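You operate a simulated robot arm through the tools that you are given. There is no shell and no other tool. Be economical: measure what you need, move in short steps, check, and stop when the job is done.

The job below is to be done with a simulated two-armed robot. You get a single attempt, and the scene is never put back.

Task
Fill the green and purple jars to their lines, stand them in the teal tray and turn the tap off.
Fine: jars from the steel bench; tap water, between each jar's two lines; third jar stays empty. Set down upright: what you pick out.

It is judged by the outcome, as a careful person would: the job done as asked, and still so three seconds after it is handed in. It fails if anything else is knocked over, pushed out of place, dropped, spilled or broken.

Robot
Two 7-joint arms with two-finger parallel grippers on one trunk, on a base that drives. Base frame: it is fixed to the floor where the robot stands at the start and does not move with it; the origin is under the middle of the robot, x ahead of it, y to its left, z up. Lengths are in mm, angles in degrees, forces in N, time in s.
The left shoulder is at the start at [50, 187, 985], the right one opposite. With the tool pointing down near the work surface each hand reaches from about 100 to 660 mm from the robot's upright axis, wherever it stands, measured 20 degrees to its own side. Places, roughly: inside of the teal tray [400, 1200, 800]; tap lever [700, 0, 1200]. Payload 3.43 kg a hand.
The TCP of each hand is the grasp point between the finger pads, 30 mm short of the fingertips. In the tool frame z runs along the fingers and y along their closing line. The gripper opens to 94 mm. The fingers are 28 mm wide and 10 mm thick; the gripper's body (50 by 96 mm) begins 55 mm behind the TCP.
Orientation is told as [roll, pitch, yaw] about the base's x, y, z axes, in that order, counted from this pose: with the fingers straight down and closing along the base's y, the tool's x points along the base's -x, its y along +y and its z along -z.

Tools
- The arms move only by the tool step_arm. It takes "left_series", "right_series" or both (then of equal length, played together; a hand with none holds still); each is a list of rows, each a list of 6 numbers: the shift along the tool's x, y, z in mm, then the turn, a rotation vector about the tool's x, y, z in degrees. In form: [[dx, dy, dz, wx, wy, wz], ...]. A call has 1 to 8 rows; each row is the pose to reach, as a shift and turn from the pose commanded when the call began, along the tool's axes at that moment. "left_fingers" and "right_fingers" are, for a hand that has rows, the finger opening in mm, from 0 to 94, set as the call begins (left out, the last holds). Rows are played at 5 a second. More than 50 mm and 8.6 degrees between two rows, or a gripper value outside its range, and nothing of the call is played. Where a pose cannot be reached the arm comes as near as it can. A force on the tool above 40 N (or 10 N above the force at the start of the call, whichever is more), or a blocked arm, ends the call early, and 0.2 s more pass. The fingers move at their own pace (about 153 mm/s each) and stop on an object; they squeeze with about 41 N. The grip force told is the motor's: it shows also when the fingers shut on nothing. Time passes only in rows, and 0.2 s behind the last, so rows that repeat a pose let the fingers close. It gives the time, the measured TCP pose, the force on the tool (base axes), the opening and the grip force at its end, in the units of the frame above (readings bear some noise), with the torque about the TCP (base axes, N m) and any sound that the robot's microphone picked up.
- Cameras (640 x 400 px; columns grow to the right, rows downward): "scene" is now at [147.6, 31.2, 1186.5]; the picture's right is [0.22, -0.98, 0.00], its down [-0.29, -0.06, -0.96] and it looks along [0.93, 0.21, -0.29] (base axes); focal length 287 px, centre (320, 200). "left" rides on the left gripper at [76, -14, -103] in its tool frame; the picture's right is [0.18, 0.98, 0.00], its down [-0.75, 0.14, -0.64] and it looks along [-0.63, 0.12, 0.77] (tool axes); focal length 243 px, centre (320, 200). "right" rides on the right gripper at [76, 14, -103] in its tool frame; the picture's right is [-0.18, 0.98, 0.00], its down [-0.75, -0.14, -0.64] and it looks along [-0.63, -0.12, 0.77] (tool axes); focal length 243 px, centre (320, 200). There is no depth. A picture from a camera that has moved, and an enlarged one, comes with that camera's place and axes in the base frame and with its lens. The place of the scene camera against the robot may be out by one fixed shift of up to 18 mm in any direction.
- capture(camera): a new picture of that camera. It takes no simulated time.
- raise_lower(by): slides the trunk up (or, below 0, down) by that many mm; the arms and the scene camera ride with it, the base frame stays. It gives what a move gives, with no picture.
- roll_base(legs): drives the robot by 1 to 6 legs, each [ahead, left, turn to the left] in mm, mm and degrees, along the robot's own axes; the way and the turn of a leg run together, so that a leg with both is an arc; at most 1500 mm and 180 degrees a leg. The arms and the cameras ride along, it lands a little off, and it stops where it bumps. It gives what a move gives.
- pan_tilt(pan, tilt): turns the head with the scene camera to pan (to the left, within 80 degrees either way) and tilt (down, from -29 to 69), counted from straight ahead of the robot. It gives what a move gives.
- close_up(camera, box): a new picture of the part [left, top, right, bottom] of that camera's present view, enlarged. It takes no simulated time.
- job_done(): hands the job in; it is judged then, once.

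Work in short steps. Places have to be worked out from the pictures, the camera data and where the tool is seen: move nearer, look again, correct. Check each grasp and each placing, and mend what went wrong. You have 120 turns and 88 pictures in all, those below and enlarged ones among them. Open the grippers and draw the arms clear of the work before you hand the job in, unless the task says otherwise; then end with one line.

The tools are called after "Emit:" as a command line: name --argument value ..., lists and objects as JSON in quotes. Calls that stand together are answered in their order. step_arm: Moves the arms, as the interface text tells. Its arguments: {"type":"object","properties":{"left_series":{"type":"array","items":{"type":"array","items":{"type":"number"}}},"left_fingers":{"type":"number"},"right_series":{"type":"array","items":{"type":"array","items":{"type":"number"}}},"right_fingers":{"type":"number"}},"required":[]} The other tools are called the same way: raise_lower (by) slides the trunk up or down; roll_base (legs) drives the base; pan_tilt (pan, tilt) turns the head that bears the scene camera; capture (camera) takes a picture; close_up (camera, box) takes an enlarged picture of a part of a camera's view; job_done () hands the job in.

At the start:

```text
time_s: 0.0
left_tool_pos: [343.7, 319.9, 1000.3]
left_ee_rot: [-0.1, -0.1, 0.0]
left_contact_force: [-0.6, -0.3, 1.0]
left_torque: [0.01, -0.01, -0.01]
left_finger_gap: 93.9
left_finger_force: 0.0
right_tool_pos: [337.6, -42.0, 998.5]
right_ee_rot: [0.1, 0.0, -0.1]
right_contact_force: [-0.1, -0.7, 0.0]
right_torque: [0.01, 0.0, -0.02]
right_finger_gap: 94.1
right_finger_force: 0.1
trunk travel left (down, up): [-200.0, 232.0]
robot x, y, heading: [-1.9, 0.2, -0.1]
head pan, tilt: [12.6, 17.2]
```

scene: 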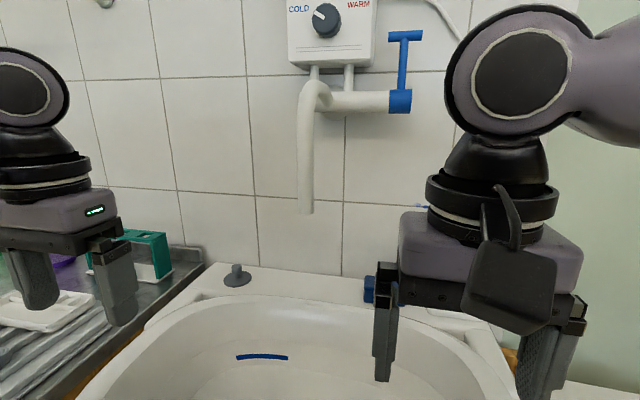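
right: 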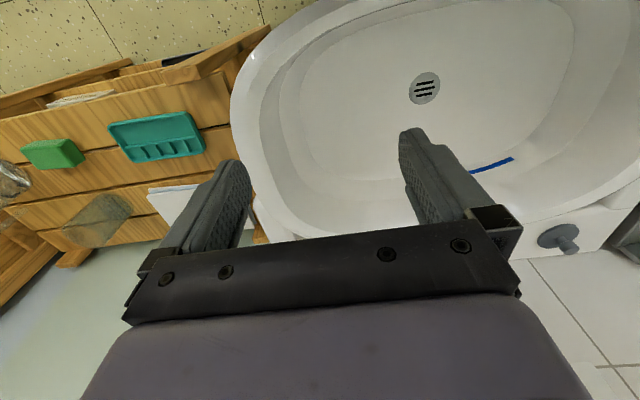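
left: 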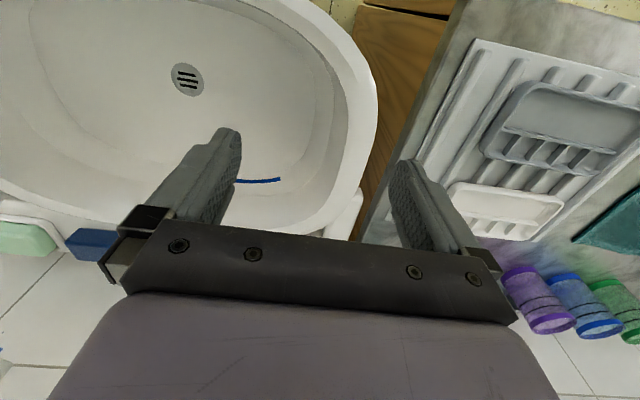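

The jars appear on the steel bench at the left, behind the trays. I turn the head to the left to see the bench.

Emit:
pan_tilt --pan 55 --tilt 30

Emit:
capture --camera "scene"

```text
time_s: 1.1
left_tool_pos: [343.8, 319.5, 1000.6]
left_ee_rot: [0.0, -0.1, 0.0]
left_contact_force: [-0.2, -0.3, -0.2]
left_torque: [-0.01, 0.04, -0.03]
left_finger_gap: 94.0
left_finger_force: 0.1
right_tool_pos: [338.3, -42.0, 1000.1]
right_ee_rot: [0.0, -0.1, 0.0]
right_contact_force: [-0.8, 0.0, 0.4]
right_torque: [0.01, 0.02, 0.04]
right_finger_gap: 94.0
right_finger_force: 0.0
trunk travel left (down, up): [-200.0, 232.0]
robot x, y, heading: [0.1, -1.7, 0.1]
head pan, tilt: [55.0, 30.0]
```

```text
84 pictures are left
camera scene: at [108.4, 84.9, 1165.8], right [0.82, -0.57, 0.0], down [-0.29, -0.41, -0.87], along [0.5, 0.71, -0.5], focal length 287 px, centre (320, 200)
```

scene: 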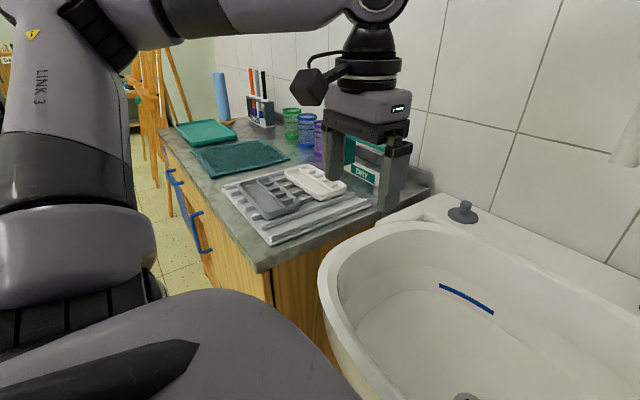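

I zoom in on the bench part.

Emit:
close_up --camera "scene" --box '[140, 70, 440, 258]'

Emit:
close_up --camera "left" --box '[400, 150, 640, 350]'

```text
2.13 times, centred on (290, 164) of scene
camera zoom: at [108.4, 84.9, 1165.8], right [0.82, -0.57, 0.0], down [-0.29, -0.41, -0.87], along [0.5, 0.71, -0.5], focal length 611 px, centre (384, 277)
```

zoom: 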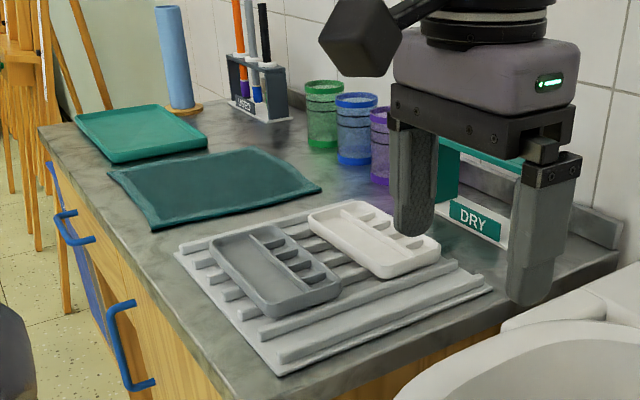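

```text
2.00 times, centred on (520, 250) of left
camera zoom: at [267.7, 305.4, 1102.4], right [-0.18, 0.98, 0.0], down [0.75, 0.14, 0.64], along [0.63, 0.12, -0.77], focal length 485 px, centre (-80, 100)
```

zoom: 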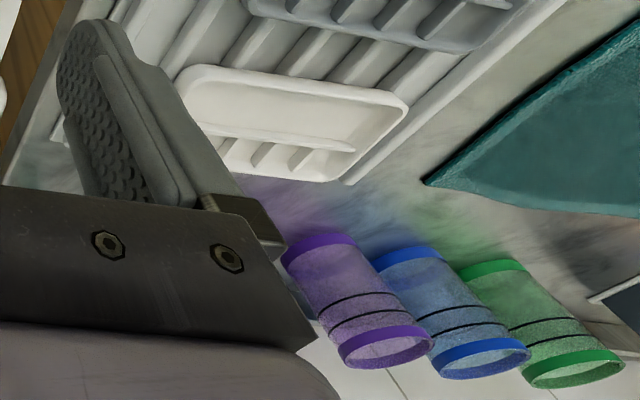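

The nearer bright-teal rimmed piece is far down the bench; jars stand at the back. I drive left to view the bench squarely.

Emit:
roll_base --legs '[[0, 450, 0]]'

Emit:
pan_tilt --pan 25 --tilt 32

Emit:
capture --camera "scene"

Emit:
capture --camera "left"

```text
time_s: 3.9
left_tool_pos: [345.9, 541.7, 999.1]
left_ee_rot: [-0.1, 0.1, -0.7]
left_contact_force: [-0.1, -0.3, 0.0]
left_torque: [0.0, 0.04, 0.03]
left_finger_gap: 93.8
left_finger_force: 0.0
right_tool_pos: [336.1, 181.9, 999.7]
right_ee_rot: [0.1, -0.1, -0.5]
right_contact_force: [-0.1, 0.0, 0.2]
right_torque: [0.01, 0.0, -0.01]
right_finger_gap: 93.9
right_finger_force: 0.1
trunk travel left (down, up): [-200.0, 232.0]
robot x, y, heading: [-3.0, 225.4, -0.7]
head pan, tilt: [55.0, 30.0]
stopped in leg 1: the robot was blocked; the commanded pose is now the measured one
```

```text
time_s: 4.8
left_tool_pos: [345.7, 542.1, 999.7]
left_ee_rot: [-0.1, 0.0, -0.7]
left_contact_force: [-1.0, 0.9, 0.5]
left_torque: [0.03, 0.0, 0.04]
left_finger_gap: 94.0
left_finger_force: 0.0
right_tool_pos: [336.2, 181.9, 999.2]
right_ee_rot: [-0.1, 0.0, -0.5]
right_contact_force: [-0.6, 0.4, -0.4]
right_torque: [0.01, 0.02, 0.01]
right_finger_gap: 93.9
right_finger_force: 0.0
trunk travel left (down, up): [-200.0, 232.0]
robot x, y, heading: [-1.0, 224.6, -0.3]
head pan, tilt: [25.0, 32.0]
```

```text
81 pictures are left
camera scene: at [136.3, 274.2, 1162.7], right [0.41, -0.91, 0.0], down [-0.48, -0.22, -0.85], along [0.77, 0.35, -0.53], focal length 287 px, centre (320, 200)
```

scene: 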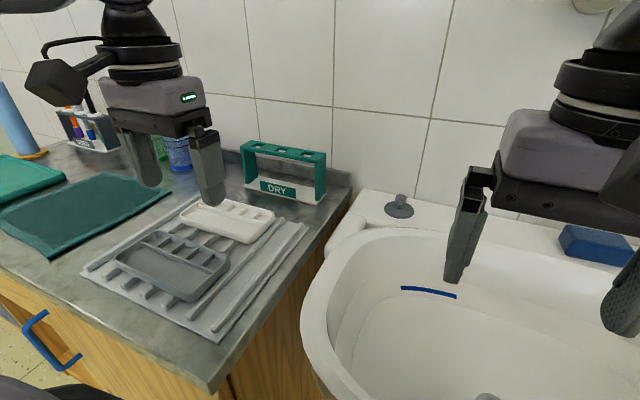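

```text
80 pictures are left
camera left: at [269.5, 529.9, 1102.0], right [-0.17, 0.98, 0.0], down [0.76, 0.13, 0.64], along [0.63, 0.11, -0.77], focal length 243 px, centre (320, 200)
```

left: 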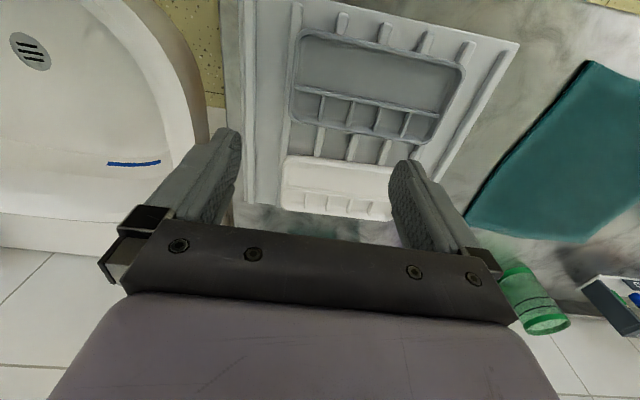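

Blocked, likely by the bench front or a drawer handle. I back off a bit, then go left.

Emit:
roll_base --legs '[[-130, 0, 0], [0, 350, 0]]'

Emit:
pan_tilt --pan 40 --tilt 28

Emit:
capture --camera "scene"

Emit:
capture --camera "left"

```text
time_s: 9.4
left_tool_pos: [219.7, 900.5, 998.7]
left_ee_rot: [0.0, 0.0, -0.5]
left_contact_force: [-0.5, -0.7, -0.1]
left_torque: [0.01, 0.0, -0.02]
left_finger_gap: 94.2
left_finger_force: 0.0
right_tool_pos: [210.2, 538.4, 998.8]
right_ee_rot: [0.0, 0.1, -0.5]
right_contact_force: [0.4, 0.2, 0.3]
right_torque: [0.0, 0.01, 0.03]
right_finger_gap: 94.1
right_finger_force: 0.1
trunk travel left (down, up): [-200.0, 232.0]
robot x, y, heading: [-127.6, 585.7, -0.3]
head pan, tilt: [25.0, 32.0]
```

```text
time_s: 10.1
left_tool_pos: [219.3, 901.0, 998.7]
left_ee_rot: [-0.1, 0.0, -0.5]
left_contact_force: [0.1, 0.8, 0.0]
left_torque: [0.03, 0.01, 0.0]
left_finger_gap: 93.9
left_finger_force: 0.1
right_tool_pos: [210.4, 538.5, 1000.9]
right_ee_rot: [-0.1, 0.1, -0.5]
right_contact_force: [-0.3, 0.3, -0.5]
right_torque: [-0.02, -0.04, 0.0]
right_finger_gap: 94.0
right_finger_force: 0.0
trunk travel left (down, up): [-200.0, 232.0]
robot x, y, heading: [-124.4, 583.5, -0.2]
head pan, tilt: [40.0, 28.0]
```

```text
79 pictures are left
camera scene: at [-0.2, 651.4, 1169.0], right [0.64, -0.77, 0.0], down [-0.36, -0.3, -0.88], along [0.68, 0.56, -0.47], focal length 287 px, centre (320, 200)
```

scene: 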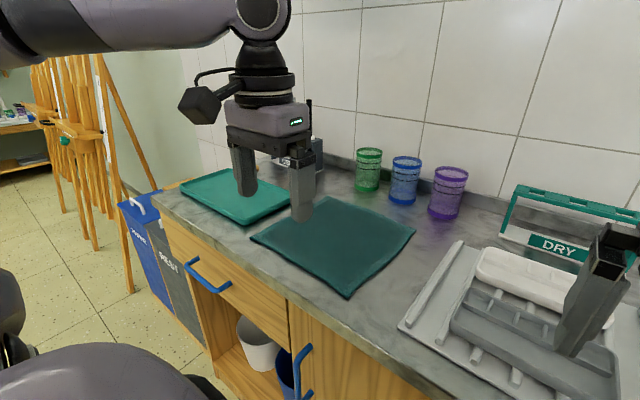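

```text
78 pictures are left
camera left: at [143.4, 886.6, 1102.0], right [-0.18, 0.98, 0.0], down [0.76, 0.14, 0.64], along [0.63, 0.11, -0.77], focal length 243 px, centre (320, 200)
```

left: 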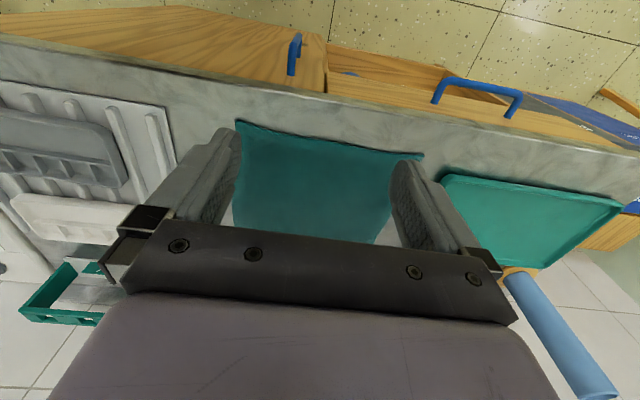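

The bright rimmed one is the tray (~[395,1310,800]); the dark one is a cloth. Jars (~[635,805],[640,915],[635,1005], bench z≈800) stand about 100 mm apart. I tilt the left hand's fingers 60° forward and bring it in front of the purple jar at a stand-off.

Emit:
step_arm --left_series '[[-35, -11, 6, 0, -7.5, 0], [-70, -22, 12, 0, -15, 0], [-105, -33, 18, 0, -22.5, 0], [-140, -44, 25, 0, -30, 0], [-175, -55, 31, 0, -37.5, 0], [-210, -66, 37, 0, -45, 0], [-245, -77, 43, 0, -52.5, 0], [-280, -89, 49, 0, -60, 0]]' --left_fingers 94

Emit:
capture --camera "left"

Emit:
capture --camera "scene"

```text
time_s: 11.9
left_tool_pos: [499.8, 809.1, 948.3]
left_ee_rot: [-0.3, -60.0, -0.3]
left_contact_force: [-0.5, 0.2, -0.6]
left_torque: [0.01, -0.01, 0.01]
left_finger_gap: 94.1
left_finger_force: 0.1
right_tool_pos: [210.3, 537.8, 1000.6]
right_ee_rot: [0.0, 0.1, -0.5]
right_contact_force: [-0.5, -0.6, -0.2]
right_torque: [0.0, -0.04, 0.01]
right_finger_gap: 93.9
right_finger_force: 0.1
trunk travel left (down, up): [-200.0, 232.0]
robot x, y, heading: [-127.3, 587.5, -0.4]
head pan, tilt: [40.0, 28.0]
```

```text
77 pictures are left
camera left: at [371.9, 795.9, 935.0], right [-0.08, 0.98, -0.16], down [-0.18, 0.15, 0.97], along [0.98, 0.11, 0.16], focal length 243 px, centre (320, 200)
```

left: 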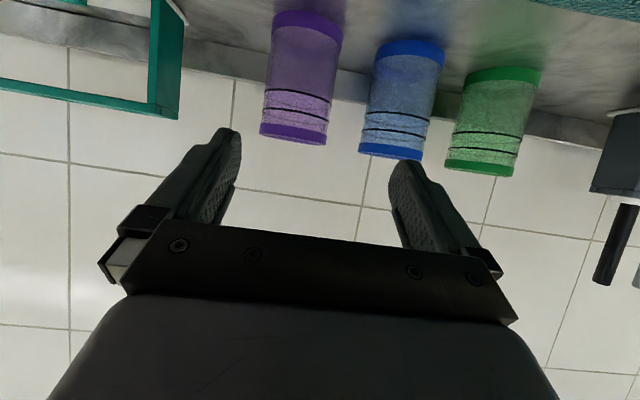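

```text
76 pictures are left
camera scene: at [0.0, 651.5, 1169.0], right [0.64, -0.77, 0.0], down [-0.36, -0.3, -0.88], along [0.68, 0.56, -0.47], focal length 287 px, centre (320, 200)
```

scene: 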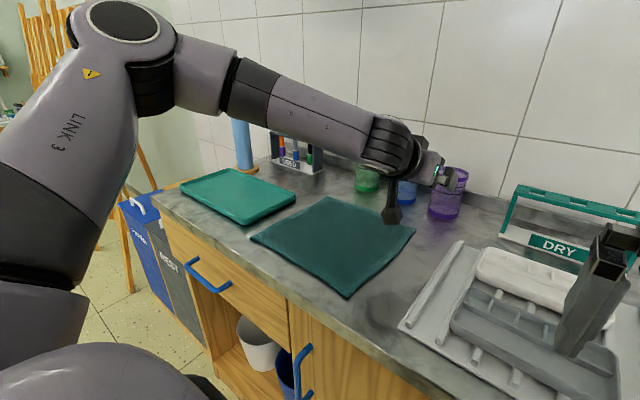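

From this close view: purple ≈ (663,785), blue ≈ (664,901), green ≈ (667,1023), rim ≈ z 917. I bring the hand just before the purple jar, near the upper part of it.

Emit:
step_arm --left_series '[[8, -8, 28, 0, 0, 0], [15, -16, 55, 0, 0, 0], [22.8, -24, 82.5, 0, 0, 0], [22.8, -24, 82.5, 0, 0, 0]]'

Emit:
capture --camera "left"

```text
time_s: 12.9
left_tool_pos: [539.8, 799.9, 896.1]
left_ee_rot: [-0.3, -59.9, -0.2]
left_contact_force: [-0.2, 0.4, -0.3]
left_torque: [-0.01, -0.01, 0.01]
left_finger_gap: 94.1
left_finger_force: 0.0
left hand out of reach, approached as far as the arm can: row 3, 4
right_tool_pos: [210.4, 538.3, 1000.7]
right_ee_rot: [0.0, 0.0, -0.4]
right_contact_force: [0.6, 0.0, 0.3]
right_torque: [0.03, 0.01, 0.01]
right_finger_gap: 94.2
right_finger_force: 0.1
trunk travel left (down, up): [-200.0, 232.0]
robot x, y, heading: [-126.8, 582.1, -0.3]
head pan, tilt: [40.0, 28.0]
```

```text
75 pictures are left
camera left: at [412.9, 786.6, 881.2], right [-0.08, 0.98, -0.16], down [-0.18, 0.14, 0.97], along [0.98, 0.11, 0.16], focal length 243 px, centre (320, 200)
```

left: 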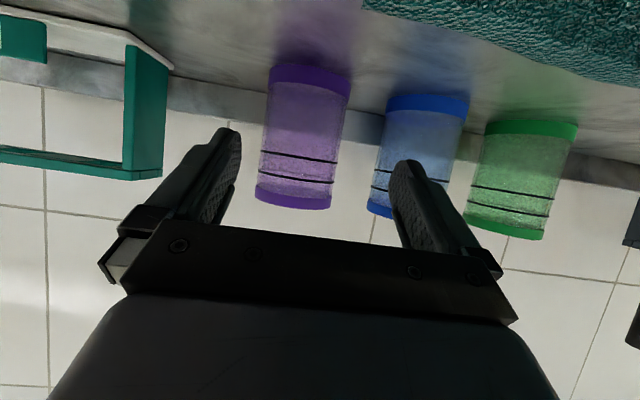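

The arm is at its reach limit, so the robot must stand nearer. I retract the hand and drive forward until near the bench.

Emit:
step_arm --left_series '[[-10, 0, -40, 0, 0, 0], [-20, 0, -80, 0, 0, 0], [-30, 0, -120, 0, 0, 0], [-40, 0, -160, 0, 0, 0], [-45, 0, -190, 0, 0, 0]]'

Emit:
roll_base --legs '[[130, 0, 0]]'

```text
time_s: 14.1
left_tool_pos: [399.0, 800.4, 1031.5]
left_ee_rot: [-0.2, -59.8, -0.3]
left_contact_force: [0.5, 0.4, 0.0]
left_torque: [0.0, -0.02, -0.01]
left_finger_gap: 93.8
left_finger_force: 0.0
right_tool_pos: [210.9, 539.0, 999.4]
right_ee_rot: [0.1, 0.0, -0.5]
right_contact_force: [0.6, 0.5, -0.2]
right_torque: [-0.04, 0.0, 0.01]
right_finger_gap: 93.8
right_finger_force: 0.1
trunk travel left (down, up): [-200.0, 232.0]
robot x, y, heading: [-123.1, 582.5, -0.4]
head pan, tilt: [40.0, 28.0]
```

```text
time_s: 15.3
left_tool_pos: [443.0, 799.0, 1031.3]
left_ee_rot: [-0.3, -60.0, -0.3]
left_contact_force: [0.1, -0.3, 0.2]
left_torque: [0.03, 0.03, 0.03]
left_finger_gap: 94.0
left_finger_force: 0.1
right_tool_pos: [253.5, 538.2, 1000.2]
right_ee_rot: [0.0, -0.1, -0.4]
right_contact_force: [-0.5, 0.5, -0.4]
right_torque: [0.02, 0.0, -0.02]
right_finger_gap: 94.1
right_finger_force: 0.1
trunk travel left (down, up): [-200.0, 232.0]
robot x, y, heading: [-84.8, 583.5, -0.5]
head pan, tilt: [40.0, 28.0]
stopped in leg 1: the robot was blocked; the commanded pose is now the measured one
```

Blocked at x=-85. I look down to see what blocks the base — front face or a handle.

Emit:
pan_tilt --pan 0 --tilt 66

Emit:
capture --camera "scene"

```text
time_s: 16.4
left_tool_pos: [441.6, 799.9, 1032.2]
left_ee_rot: [-0.3, -60.0, -0.2]
left_contact_force: [0.3, -0.3, 0.2]
left_torque: [-0.01, 0.0, -0.02]
left_finger_gap: 93.9
left_finger_force: 0.0
right_tool_pos: [253.4, 538.6, 1001.0]
right_ee_rot: [0.2, -0.1, -0.2]
right_contact_force: [-0.6, -0.4, 0.5]
right_torque: [-0.04, 0.0, 0.01]
right_finger_gap: 94.0
right_finger_force: 0.0
trunk travel left (down, up): [-200.0, 232.0]
robot x, y, heading: [-85.6, 578.2, -0.8]
head pan, tilt: [0.0, 66.0]
```

```text
74 pictures are left
camera scene: at [32.0, 592.4, 1117.2], right [-0.01, -1.0, 0.0], down [-0.91, 0.01, -0.41], along [0.41, 0.0, -0.91], focal length 287 px, centre (320, 200)
```

scene: 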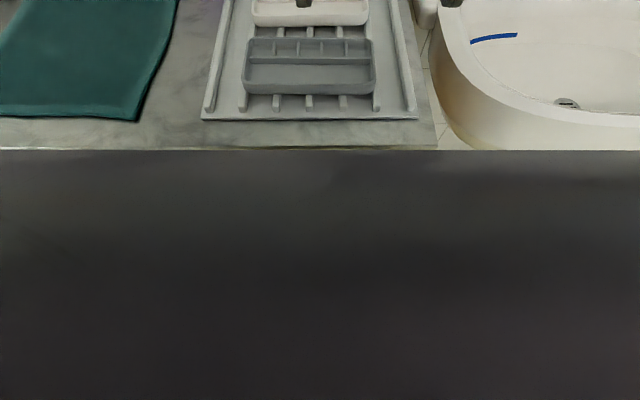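

The bench edge is at x≈245 and the body is right up to it. Turning to the right brings the left shoulder forward; I back 20 mm and turn right 50°.

Emit:
roll_base --legs '[[-25, 0, 0], [0, 0, -50]]'

```text
time_s: 19.4
left_tool_pos: [397.9, 322.9, 1032.1]
left_ee_rot: [-0.2, -60.0, -49.7]
left_contact_force: [0.3, -0.3, -0.4]
left_torque: [0.02, 0.0, 0.01]
left_finger_gap: 94.2
left_finger_force: 0.0
right_tool_pos: [75.3, 297.4, 1001.5]
right_ee_rot: [0.1, -0.1, -50.0]
right_contact_force: [0.4, -0.5, 0.5]
right_torque: [0.01, 0.0, 0.03]
right_finger_gap: 93.8
right_finger_force: 0.1
trunk travel left (down, up): [-200.0, 232.0]
robot x, y, heading: [-113.1, 585.7, -50.0]
head pan, tilt: [0.0, 66.0]
```

The turn went through. Now I shift by about +100 in y, then +x toward the bench.

Emit:
roll_base --legs '[[-76.6, 64.3, 0], [45, 53.6, 0]]'

```text
time_s: 21.5
left_tool_pos: [421.2, 420.9, 1032.1]
left_ee_rot: [-0.3, -59.9, -50.0]
left_contact_force: [-0.7, -0.1, -0.4]
left_torque: [-0.01, -0.03, 0.01]
left_finger_gap: 93.9
left_finger_force: 0.1
right_tool_pos: [99.8, 395.7, 1000.7]
right_ee_rot: [0.1, 0.0, -49.8]
right_contact_force: [-0.2, -0.2, -0.7]
right_torque: [0.02, 0.03, 0.02]
right_finger_gap: 93.9
right_finger_force: 0.1
trunk travel left (down, up): [-200.0, 232.0]
robot x, y, heading: [-84.1, 681.3, -50.0]
head pan, tilt: [0.0, 66.0]
stopped in leg 2: the robot was blocked; the commanded pose is now the measured one
```

Base appears round; the shoulder is now near x≈92. I bring the left hand back to face +x in front of the purple jar.

Emit:
step_arm --left_series '[[18.5, 34.9, -24, -5.4, 0, -3.1], [37, 69.8, -48.1, -10.8, 0, -6.3], [55.6, 104.7, -72.1, -16.2, 0, -9.4], [74.1, 139.6, -96.2, -21.7, 0, -12.5], [92.6, 174.5, -120.2, -27.1, 0, -15.6], [111.1, 209.4, -144.3, -32.5, 0, -18.8], [129.7, 244.3, -168.3, -37.9, 0, -21.9], [148.2, 279.2, -192.4, -43.3, 0, -25]]'

Emit:
capture --camera "left"

```text
time_s: 23.3
left_tool_pos: [491.1, 783.0, 1004.5]
left_ee_rot: [-0.2, -60.0, 0.0]
left_contact_force: [0.2, -0.2, 0.0]
left_torque: [-0.01, -0.04, 0.02]
left_finger_gap: 94.2
left_finger_force: 0.1
left hand out of reach, approached as far as the arm can: row 6, 7, 8
right_tool_pos: [99.7, 395.2, 1001.3]
right_ee_rot: [0.1, -0.1, -50.0]
right_contact_force: [-1.0, -0.7, -0.1]
right_torque: [0.03, -0.03, 0.01]
right_finger_gap: 94.0
right_finger_force: 0.0
trunk travel left (down, up): [-200.0, 232.0]
robot x, y, heading: [-85.6, 679.0, -50.1]
head pan, tilt: [0.0, 66.0]
```

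```text
73 pictures are left
camera left: at [364.0, 770.2, 990.0], right [-0.09, 0.98, -0.16], down [-0.18, 0.14, 0.97], along [0.98, 0.12, 0.16], focal length 243 px, centre (320, 200)
```

left: 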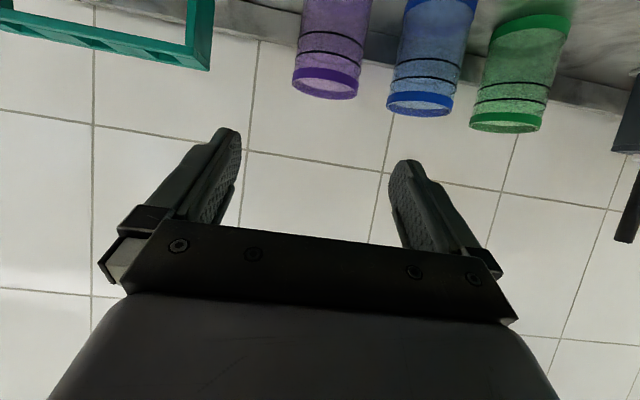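

I advance to just before the purple jar at grasp height.

Emit:
step_arm --left_series '[[15, 1, 32, 0, 0, 0], [30, 2, 63, 0, 0, 0], [45, 3, 95, 0, 0, 0], [59.6, 4, 126.8, 0, 0, 0], [59.6, 4, 126.8, 0, 0, 0]]'

Emit:
capture --camera "left"

```text
time_s: 24.5
left_tool_pos: [571.0, 788.1, 891.5]
left_ee_rot: [-0.3, -59.8, 0.0]
left_contact_force: [-0.5, 0.1, -0.5]
left_torque: [-0.04, 0.03, 0.03]
left_finger_gap: 94.0
left_finger_force: 0.1
right_tool_pos: [100.2, 395.1, 1001.4]
right_ee_rot: [0.1, -0.1, -50.0]
right_contact_force: [0.1, -0.4, 0.8]
right_torque: [-0.02, 0.0, -0.02]
right_finger_gap: 94.0
right_finger_force: 0.1
trunk travel left (down, up): [-200.0, 232.0]
robot x, y, heading: [-85.0, 684.3, -50.2]
head pan, tilt: [0.0, 66.0]
```

```text
72 pictures are left
camera left: at [444.2, 773.5, 875.2], right [-0.09, 0.98, -0.16], down [-0.18, 0.14, 0.97], along [0.98, 0.12, 0.16], focal length 243 px, centre (320, 200)
```

left: 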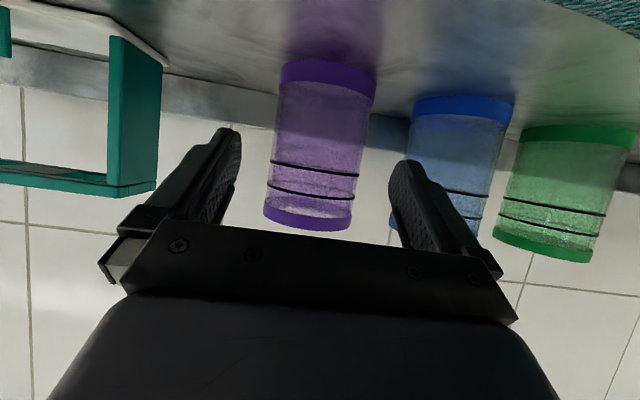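

I enlarge to measure the jar's width and lines.

Emit:
close_up --camera "left" --box '[200, 40, 440, 240]'

```text
2.00 times, centred on (320, 140) of left
camera zoom: at [444.2, 773.5, 875.2], right [-0.09, 0.98, -0.16], down [-0.18, 0.14, 0.97], along [0.98, 0.12, 0.16], focal length 485 px, centre (320, 320)
```

zoom: 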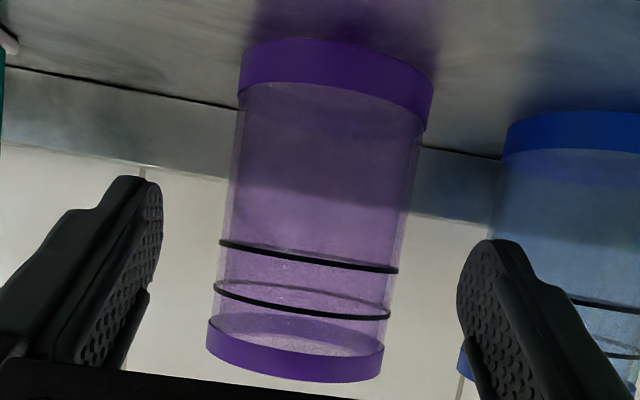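

Jar ≈80 mm wide, within the 94 opening, aligned. I slide forward about 88 mm and slightly up, watching the force.

Emit:
step_arm --left_series '[[-14, 0, 15, 0, 0, 0], [-24, 1, 33, 0, 0, 0], [-34, 1, 50, 0, 0, 0], [-42, 1, 65, 0, 0, 0], [-48, 1, 74, 0, 0, 0], [-48, 1, 74, 0, 0, 0]]'

Emit:
capture --camera "left"

```text
time_s: 25.9
left_tool_pos: [659.6, 789.0, 895.2]
left_ee_rot: [-0.2, -59.9, 0.0]
left_contact_force: [-0.1, 0.3, 0.1]
left_torque: [0.01, 0.01, 0.01]
left_finger_gap: 93.9
left_finger_force: 0.1
right_tool_pos: [101.1, 396.3, 1001.2]
right_ee_rot: [0.1, -0.2, -50.0]
right_contact_force: [0.1, -0.3, 0.9]
right_torque: [-0.07, -0.01, 0.02]
right_finger_gap: 93.9
right_finger_force: 0.1
trunk travel left (down, up): [-200.0, 232.0]
robot x, y, heading: [-84.8, 678.9, -50.3]
head pan, tilt: [0.0, 66.0]
```

```text
70 pictures are left
camera left: at [532.3, 774.8, 880.0], right [-0.09, 0.98, -0.16], down [-0.18, 0.14, 0.97], along [0.98, 0.11, 0.16], focal length 243 px, centre (320, 200)
```

left: 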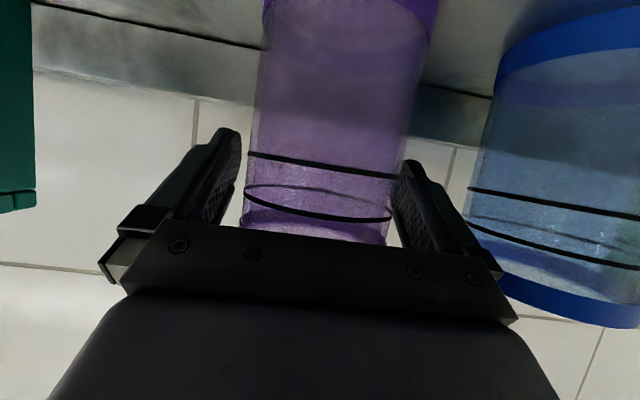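

The jar sits between the fingers, about 3 mm toward +y. I shift 3 mm and close.

Emit:
step_arm --left_series '[[0, 3, 0, 0, 0, 0], [0, 3, 0, 0, 0, 0]]'

Emit:
step_arm --left_series '[[0, 0, 0, 0, 0, 0], [0, 0, 0, 0, 0, 0], [0, 0, 0, 0, 0, 0], [0, 0, 0, 0, 0, 0]]' --left_fingers 60

Emit:
capture --camera "left"

```text
time_s: 26.5
left_tool_pos: [659.2, 791.6, 894.7]
left_ee_rot: [-0.2, -59.9, -0.1]
left_contact_force: [0.2, 0.3, -0.2]
left_torque: [-0.01, 0.01, 0.01]
left_finger_gap: 94.0
left_finger_force: 0.1
right_tool_pos: [100.2, 396.9, 1001.5]
right_ee_rot: [0.0, -0.1, -49.9]
right_contact_force: [-0.1, 0.2, 0.4]
right_torque: [-0.01, 0.05, -0.01]
right_finger_gap: 94.5
right_finger_force: 0.1
trunk travel left (down, up): [-200.0, 232.0]
robot x, y, heading: [-84.8, 683.8, -50.1]
head pan, tilt: [0.0, 66.0]
```

```text
time_s: 27.5
left_tool_pos: [659.2, 791.6, 893.6]
left_ee_rot: [-0.3, -59.9, 0.0]
left_contact_force: [0.5, 0.1, 0.2]
left_torque: [0.06, 0.02, 0.01]
left_finger_gap: 69.3
left_finger_force: 41.1
right_tool_pos: [101.1, 395.7, 1000.4]
right_ee_rot: [0.1, -0.1, -50.0]
right_contact_force: [0.7, 0.3, 0.5]
right_torque: [0.01, 0.01, 0.02]
right_finger_gap: 94.1
right_finger_force: 0.0
trunk travel left (down, up): [-200.0, 232.0]
robot x, y, heading: [-87.0, 681.8, -49.9]
head pan, tilt: [0.0, 66.0]
```

```text
69 pictures are left
camera left: at [532.1, 777.9, 879.9], right [-0.09, 0.98, -0.16], down [-0.18, 0.14, 0.97], along [0.98, 0.12, 0.16], focal length 243 px, centre (320, 200)
```

left: 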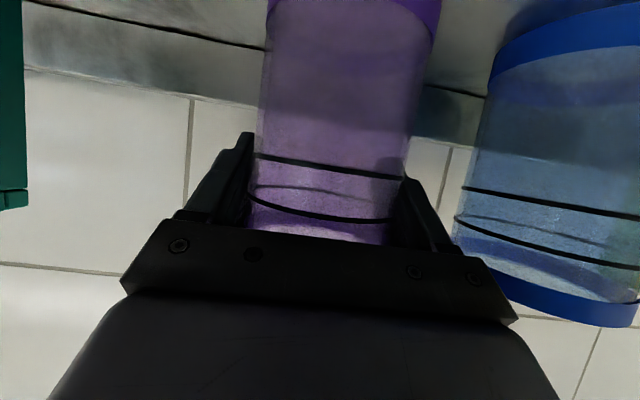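

The jar is 69 mm wide, so it sits a bit nearer than I had assumed. I check clearance between jar rim and gripper body with the scene camera.

Emit:
pan_tilt --pan 62 --tilt 20

Emit:
capture --camera "scene"

```text
time_s: 28.8
left_tool_pos: [659.0, 792.4, 895.3]
left_ee_rot: [-0.2, -60.0, 0.1]
left_contact_force: [-0.3, -0.2, -0.2]
left_torque: [0.0, -0.05, 0.02]
left_finger_gap: 69.5
left_finger_force: 40.9
right_tool_pos: [101.5, 397.1, 1000.4]
right_ee_rot: [0.1, -0.1, -50.0]
right_contact_force: [0.1, -0.1, -0.4]
right_torque: [-0.02, 0.0, 0.03]
right_finger_gap: 94.2
right_finger_force: 0.1
trunk travel left (down, up): [-200.0, 232.0]
robot x, y, heading: [-82.1, 682.3, -50.0]
head pan, tilt: [62.0, 20.0]
```

```text
68 pictures are left
camera scene: at [42.6, 667.0, 1181.8], right [0.21, -0.98, 0.0], down [-0.34, -0.07, -0.94], along [0.92, 0.19, -0.34], focal length 287 px, centre (320, 200)
```

scene: 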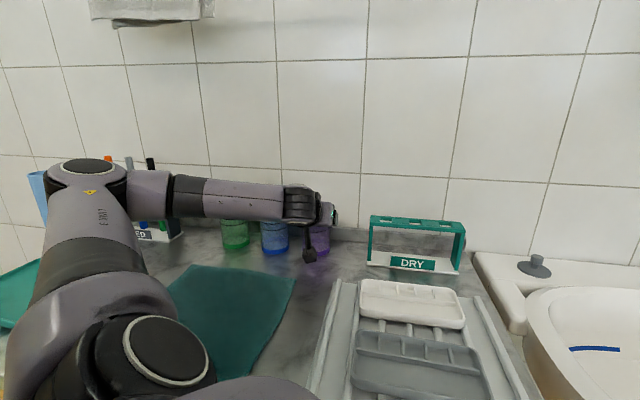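

Emit:
close_up --camera "scene" --box '[200, 170, 360, 270]'

```text
4.00 times, centred on (280, 220) of scene
camera zoom: at [42.6, 667.0, 1181.8], right [0.21, -0.98, 0.0], down [-0.34, -0.07, -0.94], along [0.92, 0.19, -0.34], focal length 1149 px, centre (480, 120)
```

zoom: 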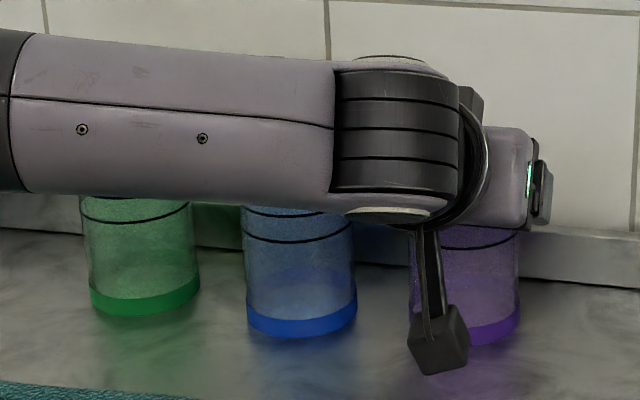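

No contact force shows, so I lift straight up 40 mm and look.

Emit:
step_arm --left_series '[[-4.3, 0, -2.5, 0, 0, 0], [-17.3, 0, -10, 0, 0, 0], [-34.6, 0, -20, 0, 0, 0], [-34.6, 0, -20, 0, 0, 0]]'

Emit:
capture --camera "left"

```text
time_s: 29.8
left_tool_pos: [659.3, 791.4, 933.7]
left_ee_rot: [-0.3, -59.9, 0.0]
left_contact_force: [0.4, -0.1, -0.5]
left_torque: [0.0, -0.03, 0.01]
left_finger_gap: 69.4
left_finger_force: 40.9
right_tool_pos: [100.4, 396.4, 1000.3]
right_ee_rot: [0.0, 0.0, -50.0]
right_contact_force: [0.8, -0.2, -0.2]
right_torque: [0.0, -0.01, -0.02]
right_finger_gap: 94.0
right_finger_force: 0.0
trunk travel left (down, up): [-200.0, 232.0]
robot x, y, heading: [-85.5, 684.3, -50.3]
head pan, tilt: [62.0, 20.0]
```

```text
66 pictures are left
camera left: at [532.2, 777.7, 919.7], right [-0.09, 0.98, -0.16], down [-0.18, 0.14, 0.97], along [0.98, 0.12, 0.16], focal length 243 px, centre (320, 200)
```

left: 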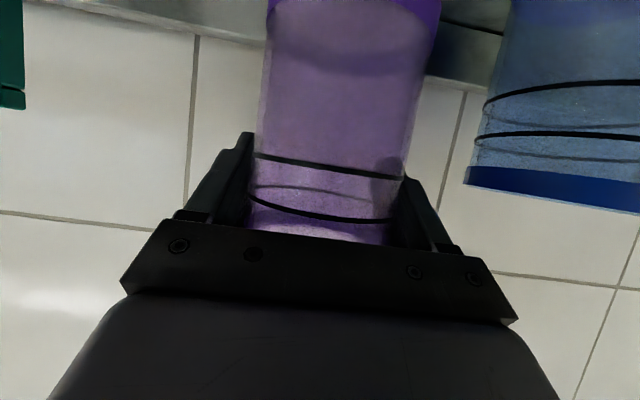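

Purple jar is held. I lift further and draw it back clear of the others.

Emit:
step_arm --left_series '[[-41.6, 0, -24, 0, 0, 0], [-82.3, 0, -47.5, 0, 0, 0], [-62.3, 0, -82.1, 0, 0, 0], [-42.3, 0, -116.8, 0, 0, 0], [-22.3, 0, -151.4, 0, 0, 0], [-6.3, 0, -179, 0, 0, 0], [-6.3, 0, -179, 0, 0, 0]]'

Emit:
capture --camera "scene"

```text
time_s: 31.4
left_tool_pos: [506.3, 791.9, 1030.1]
left_ee_rot: [-0.3, -59.9, 0.0]
left_contact_force: [0.2, -0.2, -0.3]
left_torque: [0.03, 0.02, 0.01]
left_finger_gap: 69.5
left_finger_force: 40.9
right_tool_pos: [100.1, 395.7, 1002.1]
right_ee_rot: [0.1, -0.1, -50.0]
right_contact_force: [0.1, -0.4, 0.9]
right_torque: [0.0, -0.03, 0.02]
right_finger_gap: 94.0
right_finger_force: 0.1
trunk travel left (down, up): [-200.0, 232.0]
robot x, y, heading: [-86.1, 682.6, -50.2]
head pan, tilt: [62.0, 20.0]
```

```text
65 pictures are left
camera scene: at [42.6, 667.1, 1181.9], right [0.21, -0.98, 0.0], down [-0.33, -0.07, -0.94], along [0.92, 0.19, -0.34], focal length 287 px, centre (320, 200)
```

scene: 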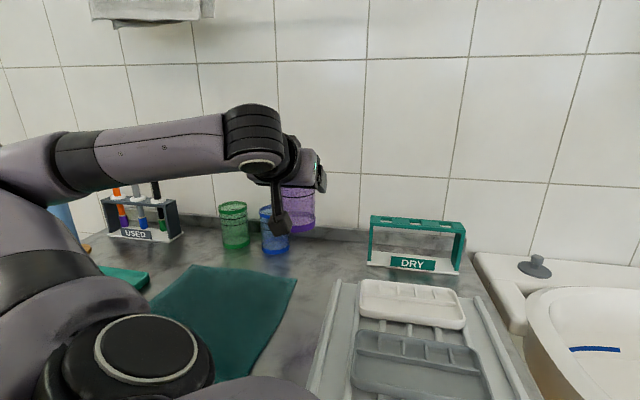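

I swing the jar in front of the robot (yaw −50), reversing the earlier move.

Emit:
step_arm --left_series '[[5.3, -46.4, -9.2, 5.4, 0, 3.1], [10.6, -92.8, -18.4, 10.8, 0, 6.3], [15.9, -139.1, -27.6, 16.2, 0, 9.4], [21.3, -185.5, -36.8, 21.7, 0, 12.5], [26.6, -231.9, -46, 27.1, 0, 15.6], [31.9, -278.3, -55.2, 32.5, 0, 18.8], [37.2, -324.6, -64.4, 37.9, 0, 21.9], [42.5, -371, -73.6, 43.3, 0, 25]]'

Emit:
roll_base --legs '[[-60, -70, 0], [0, 0, 50], [0, -500, 0]]'

```text
time_s: 33.2
left_tool_pos: [420.9, 420.5, 1028.4]
left_ee_rot: [-0.3, -60.0, -50.1]
left_contact_force: [-0.5, -0.1, -0.9]
left_torque: [-0.01, 0.03, 0.01]
left_finger_gap: 69.6
left_finger_force: 40.3
right_tool_pos: [100.9, 395.6, 1000.4]
right_ee_rot: [0.1, 0.0, -50.0]
right_contact_force: [-0.5, 0.1, -0.2]
right_torque: [-0.03, 0.01, 0.0]
right_finger_gap: 93.9
right_finger_force: 0.1
trunk travel left (down, up): [-200.0, 232.0]
robot x, y, heading: [-83.4, 678.5, -50.3]
head pan, tilt: [62.0, 20.0]
```

```text
time_s: 41.2
left_tool_pos: [345.0, 401.9, 1029.2]
left_ee_rot: [-0.3, -60.1, -0.3]
left_contact_force: [-0.1, -0.4, -0.2]
left_torque: [-0.04, -0.02, -0.01]
left_finger_gap: 69.3
left_finger_force: 40.9
right_tool_pos: [157.9, 139.6, 1000.6]
right_ee_rot: [0.1, -0.1, -0.2]
right_contact_force: [0.5, 0.2, -0.3]
right_torque: [-0.01, 0.02, 0.02]
right_finger_gap: 93.8
right_finger_force: 0.2
trunk travel left (down, up): [-200.0, 232.0]
robot x, y, heading: [-182.6, 184.5, -0.3]
head pan, tilt: [62.0, 20.0]
```

At the sink side again. I move toward the tap and look at it.

Emit:
roll_base --legs '[[0, -90, 0], [180, 0, 0]]'

Emit:
pan_tilt --pan 0 --tilt 2

Emit:
capture --camera "scene"

```text
time_s: 43.8
left_tool_pos: [522.5, 311.5, 1030.1]
left_ee_rot: [-0.3, -60.0, -0.1]
left_contact_force: [0.2, 0.1, -0.4]
left_torque: [0.0, 0.04, 0.01]
left_finger_gap: 69.3
left_finger_force: 40.9
right_tool_pos: [335.5, 49.9, 1000.4]
right_ee_rot: [0.1, -0.1, -0.2]
right_contact_force: [-0.7, 0.1, -0.5]
right_torque: [0.0, -0.02, -0.02]
right_finger_gap: 93.7
right_finger_force: 0.1
trunk travel left (down, up): [-200.0, 232.0]
robot x, y, heading: [-4.0, 95.6, -0.5]
head pan, tilt: [62.0, 20.0]
```

```text
time_s: 45.1
left_tool_pos: [523.2, 311.6, 1030.3]
left_ee_rot: [-0.3, -60.0, -0.3]
left_contact_force: [-1.0, 0.3, -0.9]
left_torque: [0.01, -0.04, 0.01]
left_finger_gap: 69.3
left_finger_force: 40.8
right_tool_pos: [336.0, 50.0, 1001.9]
right_ee_rot: [0.1, -0.1, -0.2]
right_contact_force: [-0.3, 0.2, 0.1]
right_torque: [-0.01, -0.01, 0.03]
right_finger_gap: 93.9
right_finger_force: 0.0
trunk travel left (down, up): [-200.0, 232.0]
robot x, y, heading: [-3.1, 94.2, -0.4]
head pan, tilt: [0.0, 2.0]
```

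```text
64 pictures are left
camera scene: at [144.6, 103.5, 1211.0], right [-0.01, -1.0, 0.0], down [-0.04, 0.0, -1.0], along [1.0, -0.01, -0.04], focal length 287 px, centre (320, 200)
```

scene: 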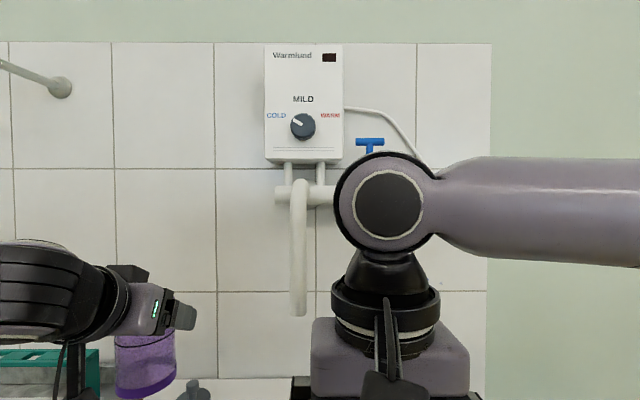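

Parallax between the first view and this puts the spout outlet near (490,128,1055) and the T-lever near (670,8,1290). I bring the right hand up, tilted forward, short of the lever to look at it with its camera.

Emit:
step_arm --right_series '[[-15, -15, -29, 0, -7.5, 0], [-30, -30, -57, 0, -15, 0], [-50, -45, -86, 0, -22.5, 0], [-70, -55, -115, 0, -30, 0], [-95, -60, -143, 0, -37.5, 0], [-120, -60, -172, 0, -45, 0], [-145, -60, -200, 0, -52.5, 0], [-165, -60, -215, 0, -60, 0]]'

Emit:
capture --camera "right"

Emit:
capture --camera "scene"

```text
time_s: 46.9
left_tool_pos: [522.5, 311.4, 1029.9]
left_ee_rot: [-0.2, -60.0, -0.1]
left_contact_force: [0.4, 0.3, -1.4]
left_torque: [0.0, 0.02, 0.02]
left_finger_gap: 69.3
left_finger_force: 40.6
right_tool_pos: [499.4, -12.7, 1216.3]
right_ee_rot: [0.1, -60.2, -0.4]
right_contact_force: [0.4, 0.1, 0.3]
right_torque: [0.01, 0.01, -0.01]
right_finger_gap: 94.0
right_finger_force: 0.1
trunk travel left (down, up): [-200.0, 232.0]
robot x, y, heading: [-6.2, 92.6, -0.6]
head pan, tilt: [0.0, 2.0]
```

```text
63 pictures are left
camera right: at [373.1, 3.0, 1201.6], right [0.1, 0.98, 0.16], down [-0.18, -0.14, 0.97], along [0.98, -0.12, 0.17], focal length 243 px, centre (320, 200)
```

right: 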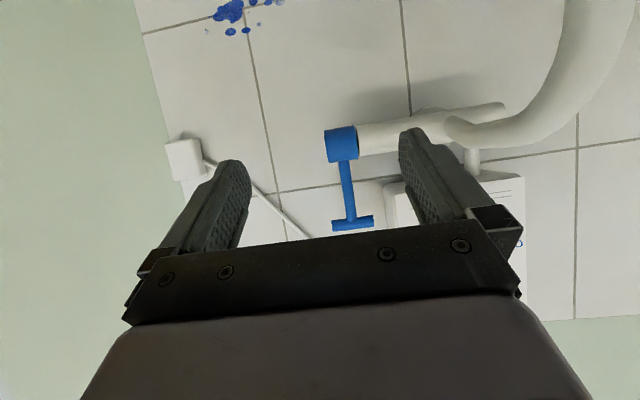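

```text
62 pictures are left
camera scene: at [144.7, 103.4, 1211.0], right [-0.01, -1.0, 0.0], down [-0.04, 0.0, -1.0], along [1.0, -0.01, -0.04], focal length 287 px, centre (320, 200)
```

scene: 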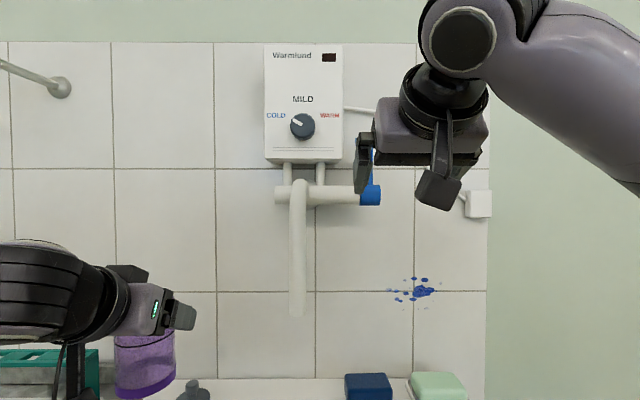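

Collar ≈(690,3,1193), bar ≈ z 1290. I zoom on the spout in both views to fix its place.

Emit:
close_up --camera "scene" --box '[240, 160, 400, 330]'

Emit:
capture --camera "left"

```text
2.35 times, centred on (320, 245) of scene
camera zoom: at [144.7, 103.4, 1211.0], right [-0.01, -1.0, 0.0], down [-0.04, 0.0, -1.0], along [1.0, -0.01, -0.04], focal length 676 px, centre (320, 94)
```

zoom: 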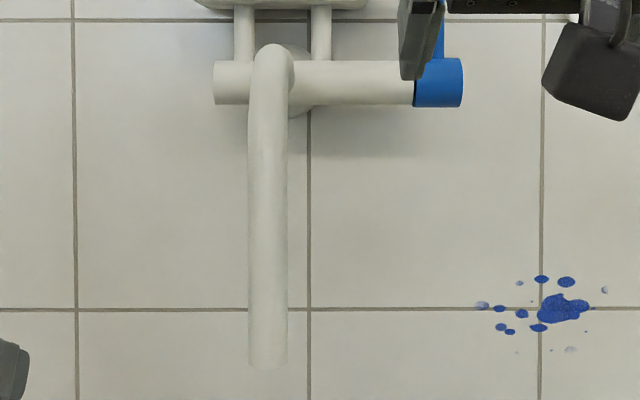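

```text
60 pictures are left
camera left: at [395.4, 298.1, 1015.0], right [-0.08, 0.98, -0.16], down [-0.18, 0.14, 0.97], along [0.98, 0.11, 0.16], focal length 243 px, centre (320, 200)
```

left: 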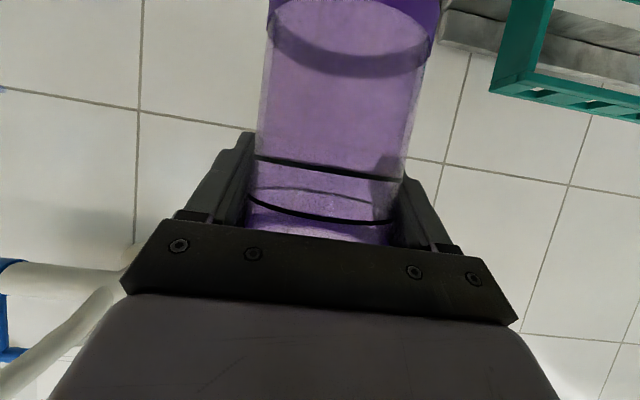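

Spout outlet x is still uncertain; I bring the jar near it, low and slightly short, and compare in the scene view.

Emit:
step_arm --left_series '[[20, -38, -4, 0, 0, 0], [40, -76, -9, 0, 0, 0], [60, -113, -14, 0, 0, 0], [60, -151, -14, 0, 0, 0], [60, -151, -14, 0, 0, 0]]'

Emit:
pan_tilt --pan 5 --tilt 25

Emit:
capture --camera "scene"

Emit:
capture --camera "left"

```text
time_s: 48.1
left_tool_pos: [476.4, 200.8, 984.5]
left_ee_rot: [-0.4, -60.0, -0.3]
left_contact_force: [-0.5, 0.2, -0.5]
left_torque: [0.01, 0.0, 0.0]
left_finger_gap: 69.4
left_finger_force: 41.2
left hand out of reach, approached as far as the arm can: row 4, 5
right_tool_pos: [500.6, -11.5, 1216.4]
right_ee_rot: [0.0, -60.2, -0.4]
right_contact_force: [-0.3, -0.3, 0.1]
right_torque: [0.01, 0.01, 0.02]
right_finger_gap: 94.0
right_finger_force: 0.0
trunk travel left (down, up): [-200.0, 232.0]
robot x, y, heading: [-5.3, 95.1, -0.5]
head pan, tilt: [0.0, 2.0]
```

```text
time_s: 48.9
left_tool_pos: [476.9, 199.9, 985.3]
left_ee_rot: [-0.5, -60.0, -0.3]
left_contact_force: [-0.5, 0.2, -1.6]
left_torque: [-0.02, 0.01, -0.02]
left_finger_gap: 69.7
left_finger_force: 40.6
right_tool_pos: [499.6, -11.8, 1216.0]
right_ee_rot: [0.1, -60.1, -0.3]
right_contact_force: [-0.3, -0.3, 0.4]
right_torque: [0.01, 0.0, 0.01]
right_finger_gap: 93.8
right_finger_force: 0.1
trunk travel left (down, up): [-200.0, 232.0]
robot x, y, heading: [-3.2, 94.3, -0.3]
head pan, tilt: [5.0, 25.0]
```

```text
59 pictures are left
camera scene: at [145.7, 111.4, 1173.8], right [0.08, -1.0, 0.0], down [-0.42, -0.03, -0.91], along [0.9, 0.07, -0.42], focal length 287 px, centre (320, 200)
```

scene: 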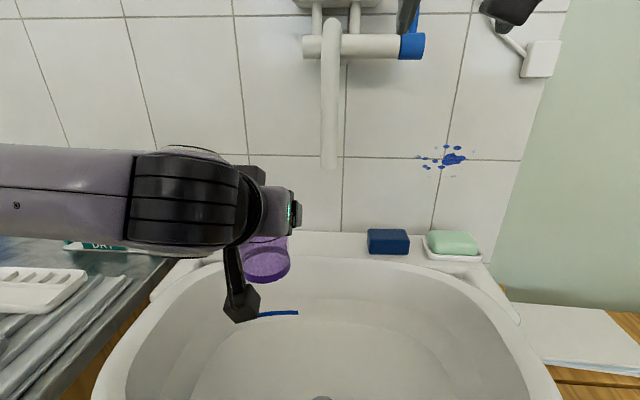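

```text
58 pictures are left
camera left: at [349.1, 187.3, 970.7], right [-0.08, 0.98, -0.16], down [-0.18, 0.15, 0.97], along [0.98, 0.11, 0.16], focal length 243 px, centre (320, 200)
```

left: 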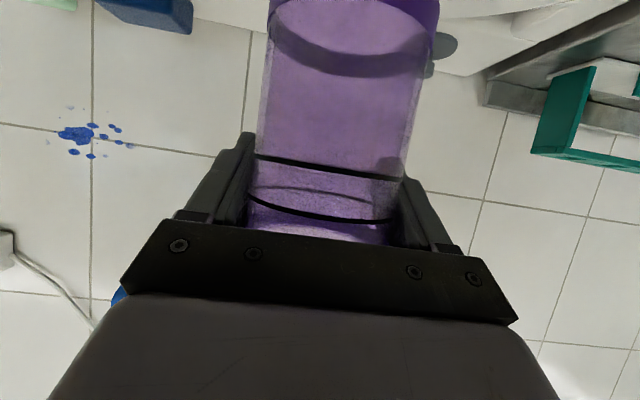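

The left arm can't reach further right at that yaw. The outlet solves to ≈(485,127,1058). I yaw the left hand −40° while moving the jar under the spout, low (rim ≈50 mm beneath).

Emit:
step_arm --left_series '[[0, 0, 0, 6.9, 0, 4], [-1, -10, 2, 13.8, 0, 8], [-3, -25, 5, 20.8, 0, 12], [-5, -40, 9, 27.7, 0, 16], [-8, -60, 14, 34.6, 0, 20], [-10.5, -84, 18.2, 34.6, 0, 20], [-10.5, -84, 18.2, 34.6, 0, 20]]'

Emit:
capture --camera "scene"

Emit:
capture --camera "left"

```text
time_s: 50.5
left_tool_pos: [495.8, 117.1, 987.1]
left_ee_rot: [-0.1, -60.2, -40.4]
left_contact_force: [-0.3, -0.5, 0.1]
left_torque: [-0.01, -0.03, 0.01]
left_finger_gap: 69.4
left_finger_force: 41.2
right_tool_pos: [500.6, -12.1, 1215.2]
right_ee_rot: [0.1, -60.1, -0.3]
right_contact_force: [-0.2, 0.6, -0.7]
right_torque: [0.0, -0.02, -0.02]
right_finger_gap: 93.6
right_finger_force: 0.1
trunk travel left (down, up): [-200.0, 232.0]
robot x, y, heading: [0.7, 90.9, -0.3]
head pan, tilt: [5.0, 25.0]
```

```text
57 pictures are left
camera scene: at [145.6, 111.3, 1173.8], right [0.08, -1.0, 0.0], down [-0.42, -0.03, -0.91], along [0.9, 0.07, -0.42], focal length 287 px, centre (320, 200)
```

scene: 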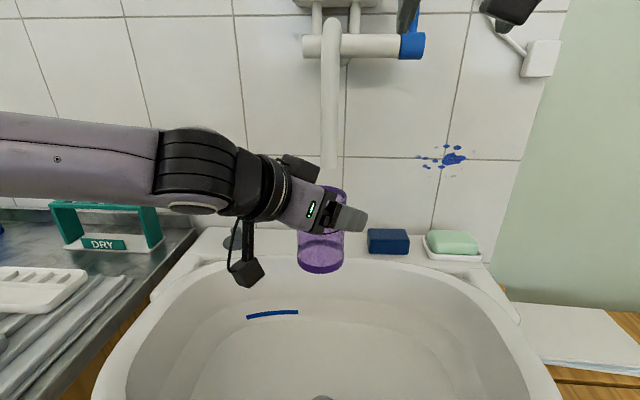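

```text
56 pictures are left
camera left: at [390.4, 188.4, 970.7], right [0.57, 0.81, -0.16], down [-0.05, 0.23, 0.97], along [0.82, -0.55, 0.17], focal length 243 px, centre (320, 200)
```

left: 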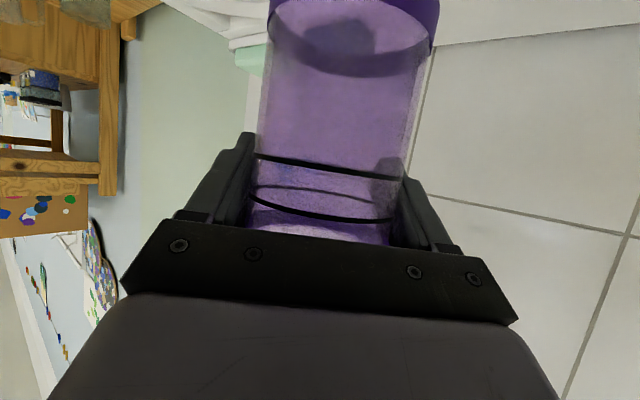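

Emit:
close_up --camera "scene" --box '[260, 140, 400, 280]'

```text
2.86 times, centred on (330, 210) of scene
camera zoom: at [145.6, 111.3, 1173.8], right [0.08, -1.0, 0.0], down [-0.42, -0.03, -0.91], along [0.9, 0.07, -0.42], focal length 821 px, centre (291, 171)
```

zoom: 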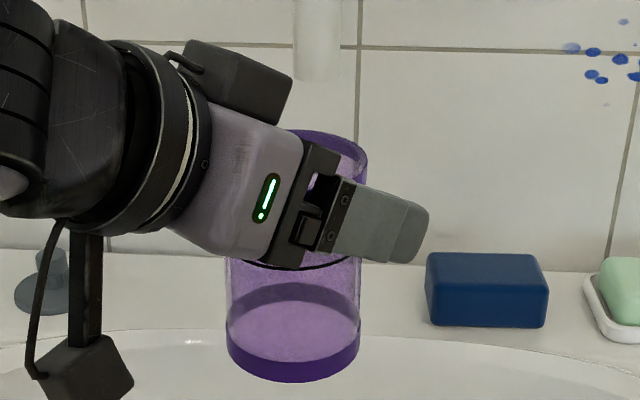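

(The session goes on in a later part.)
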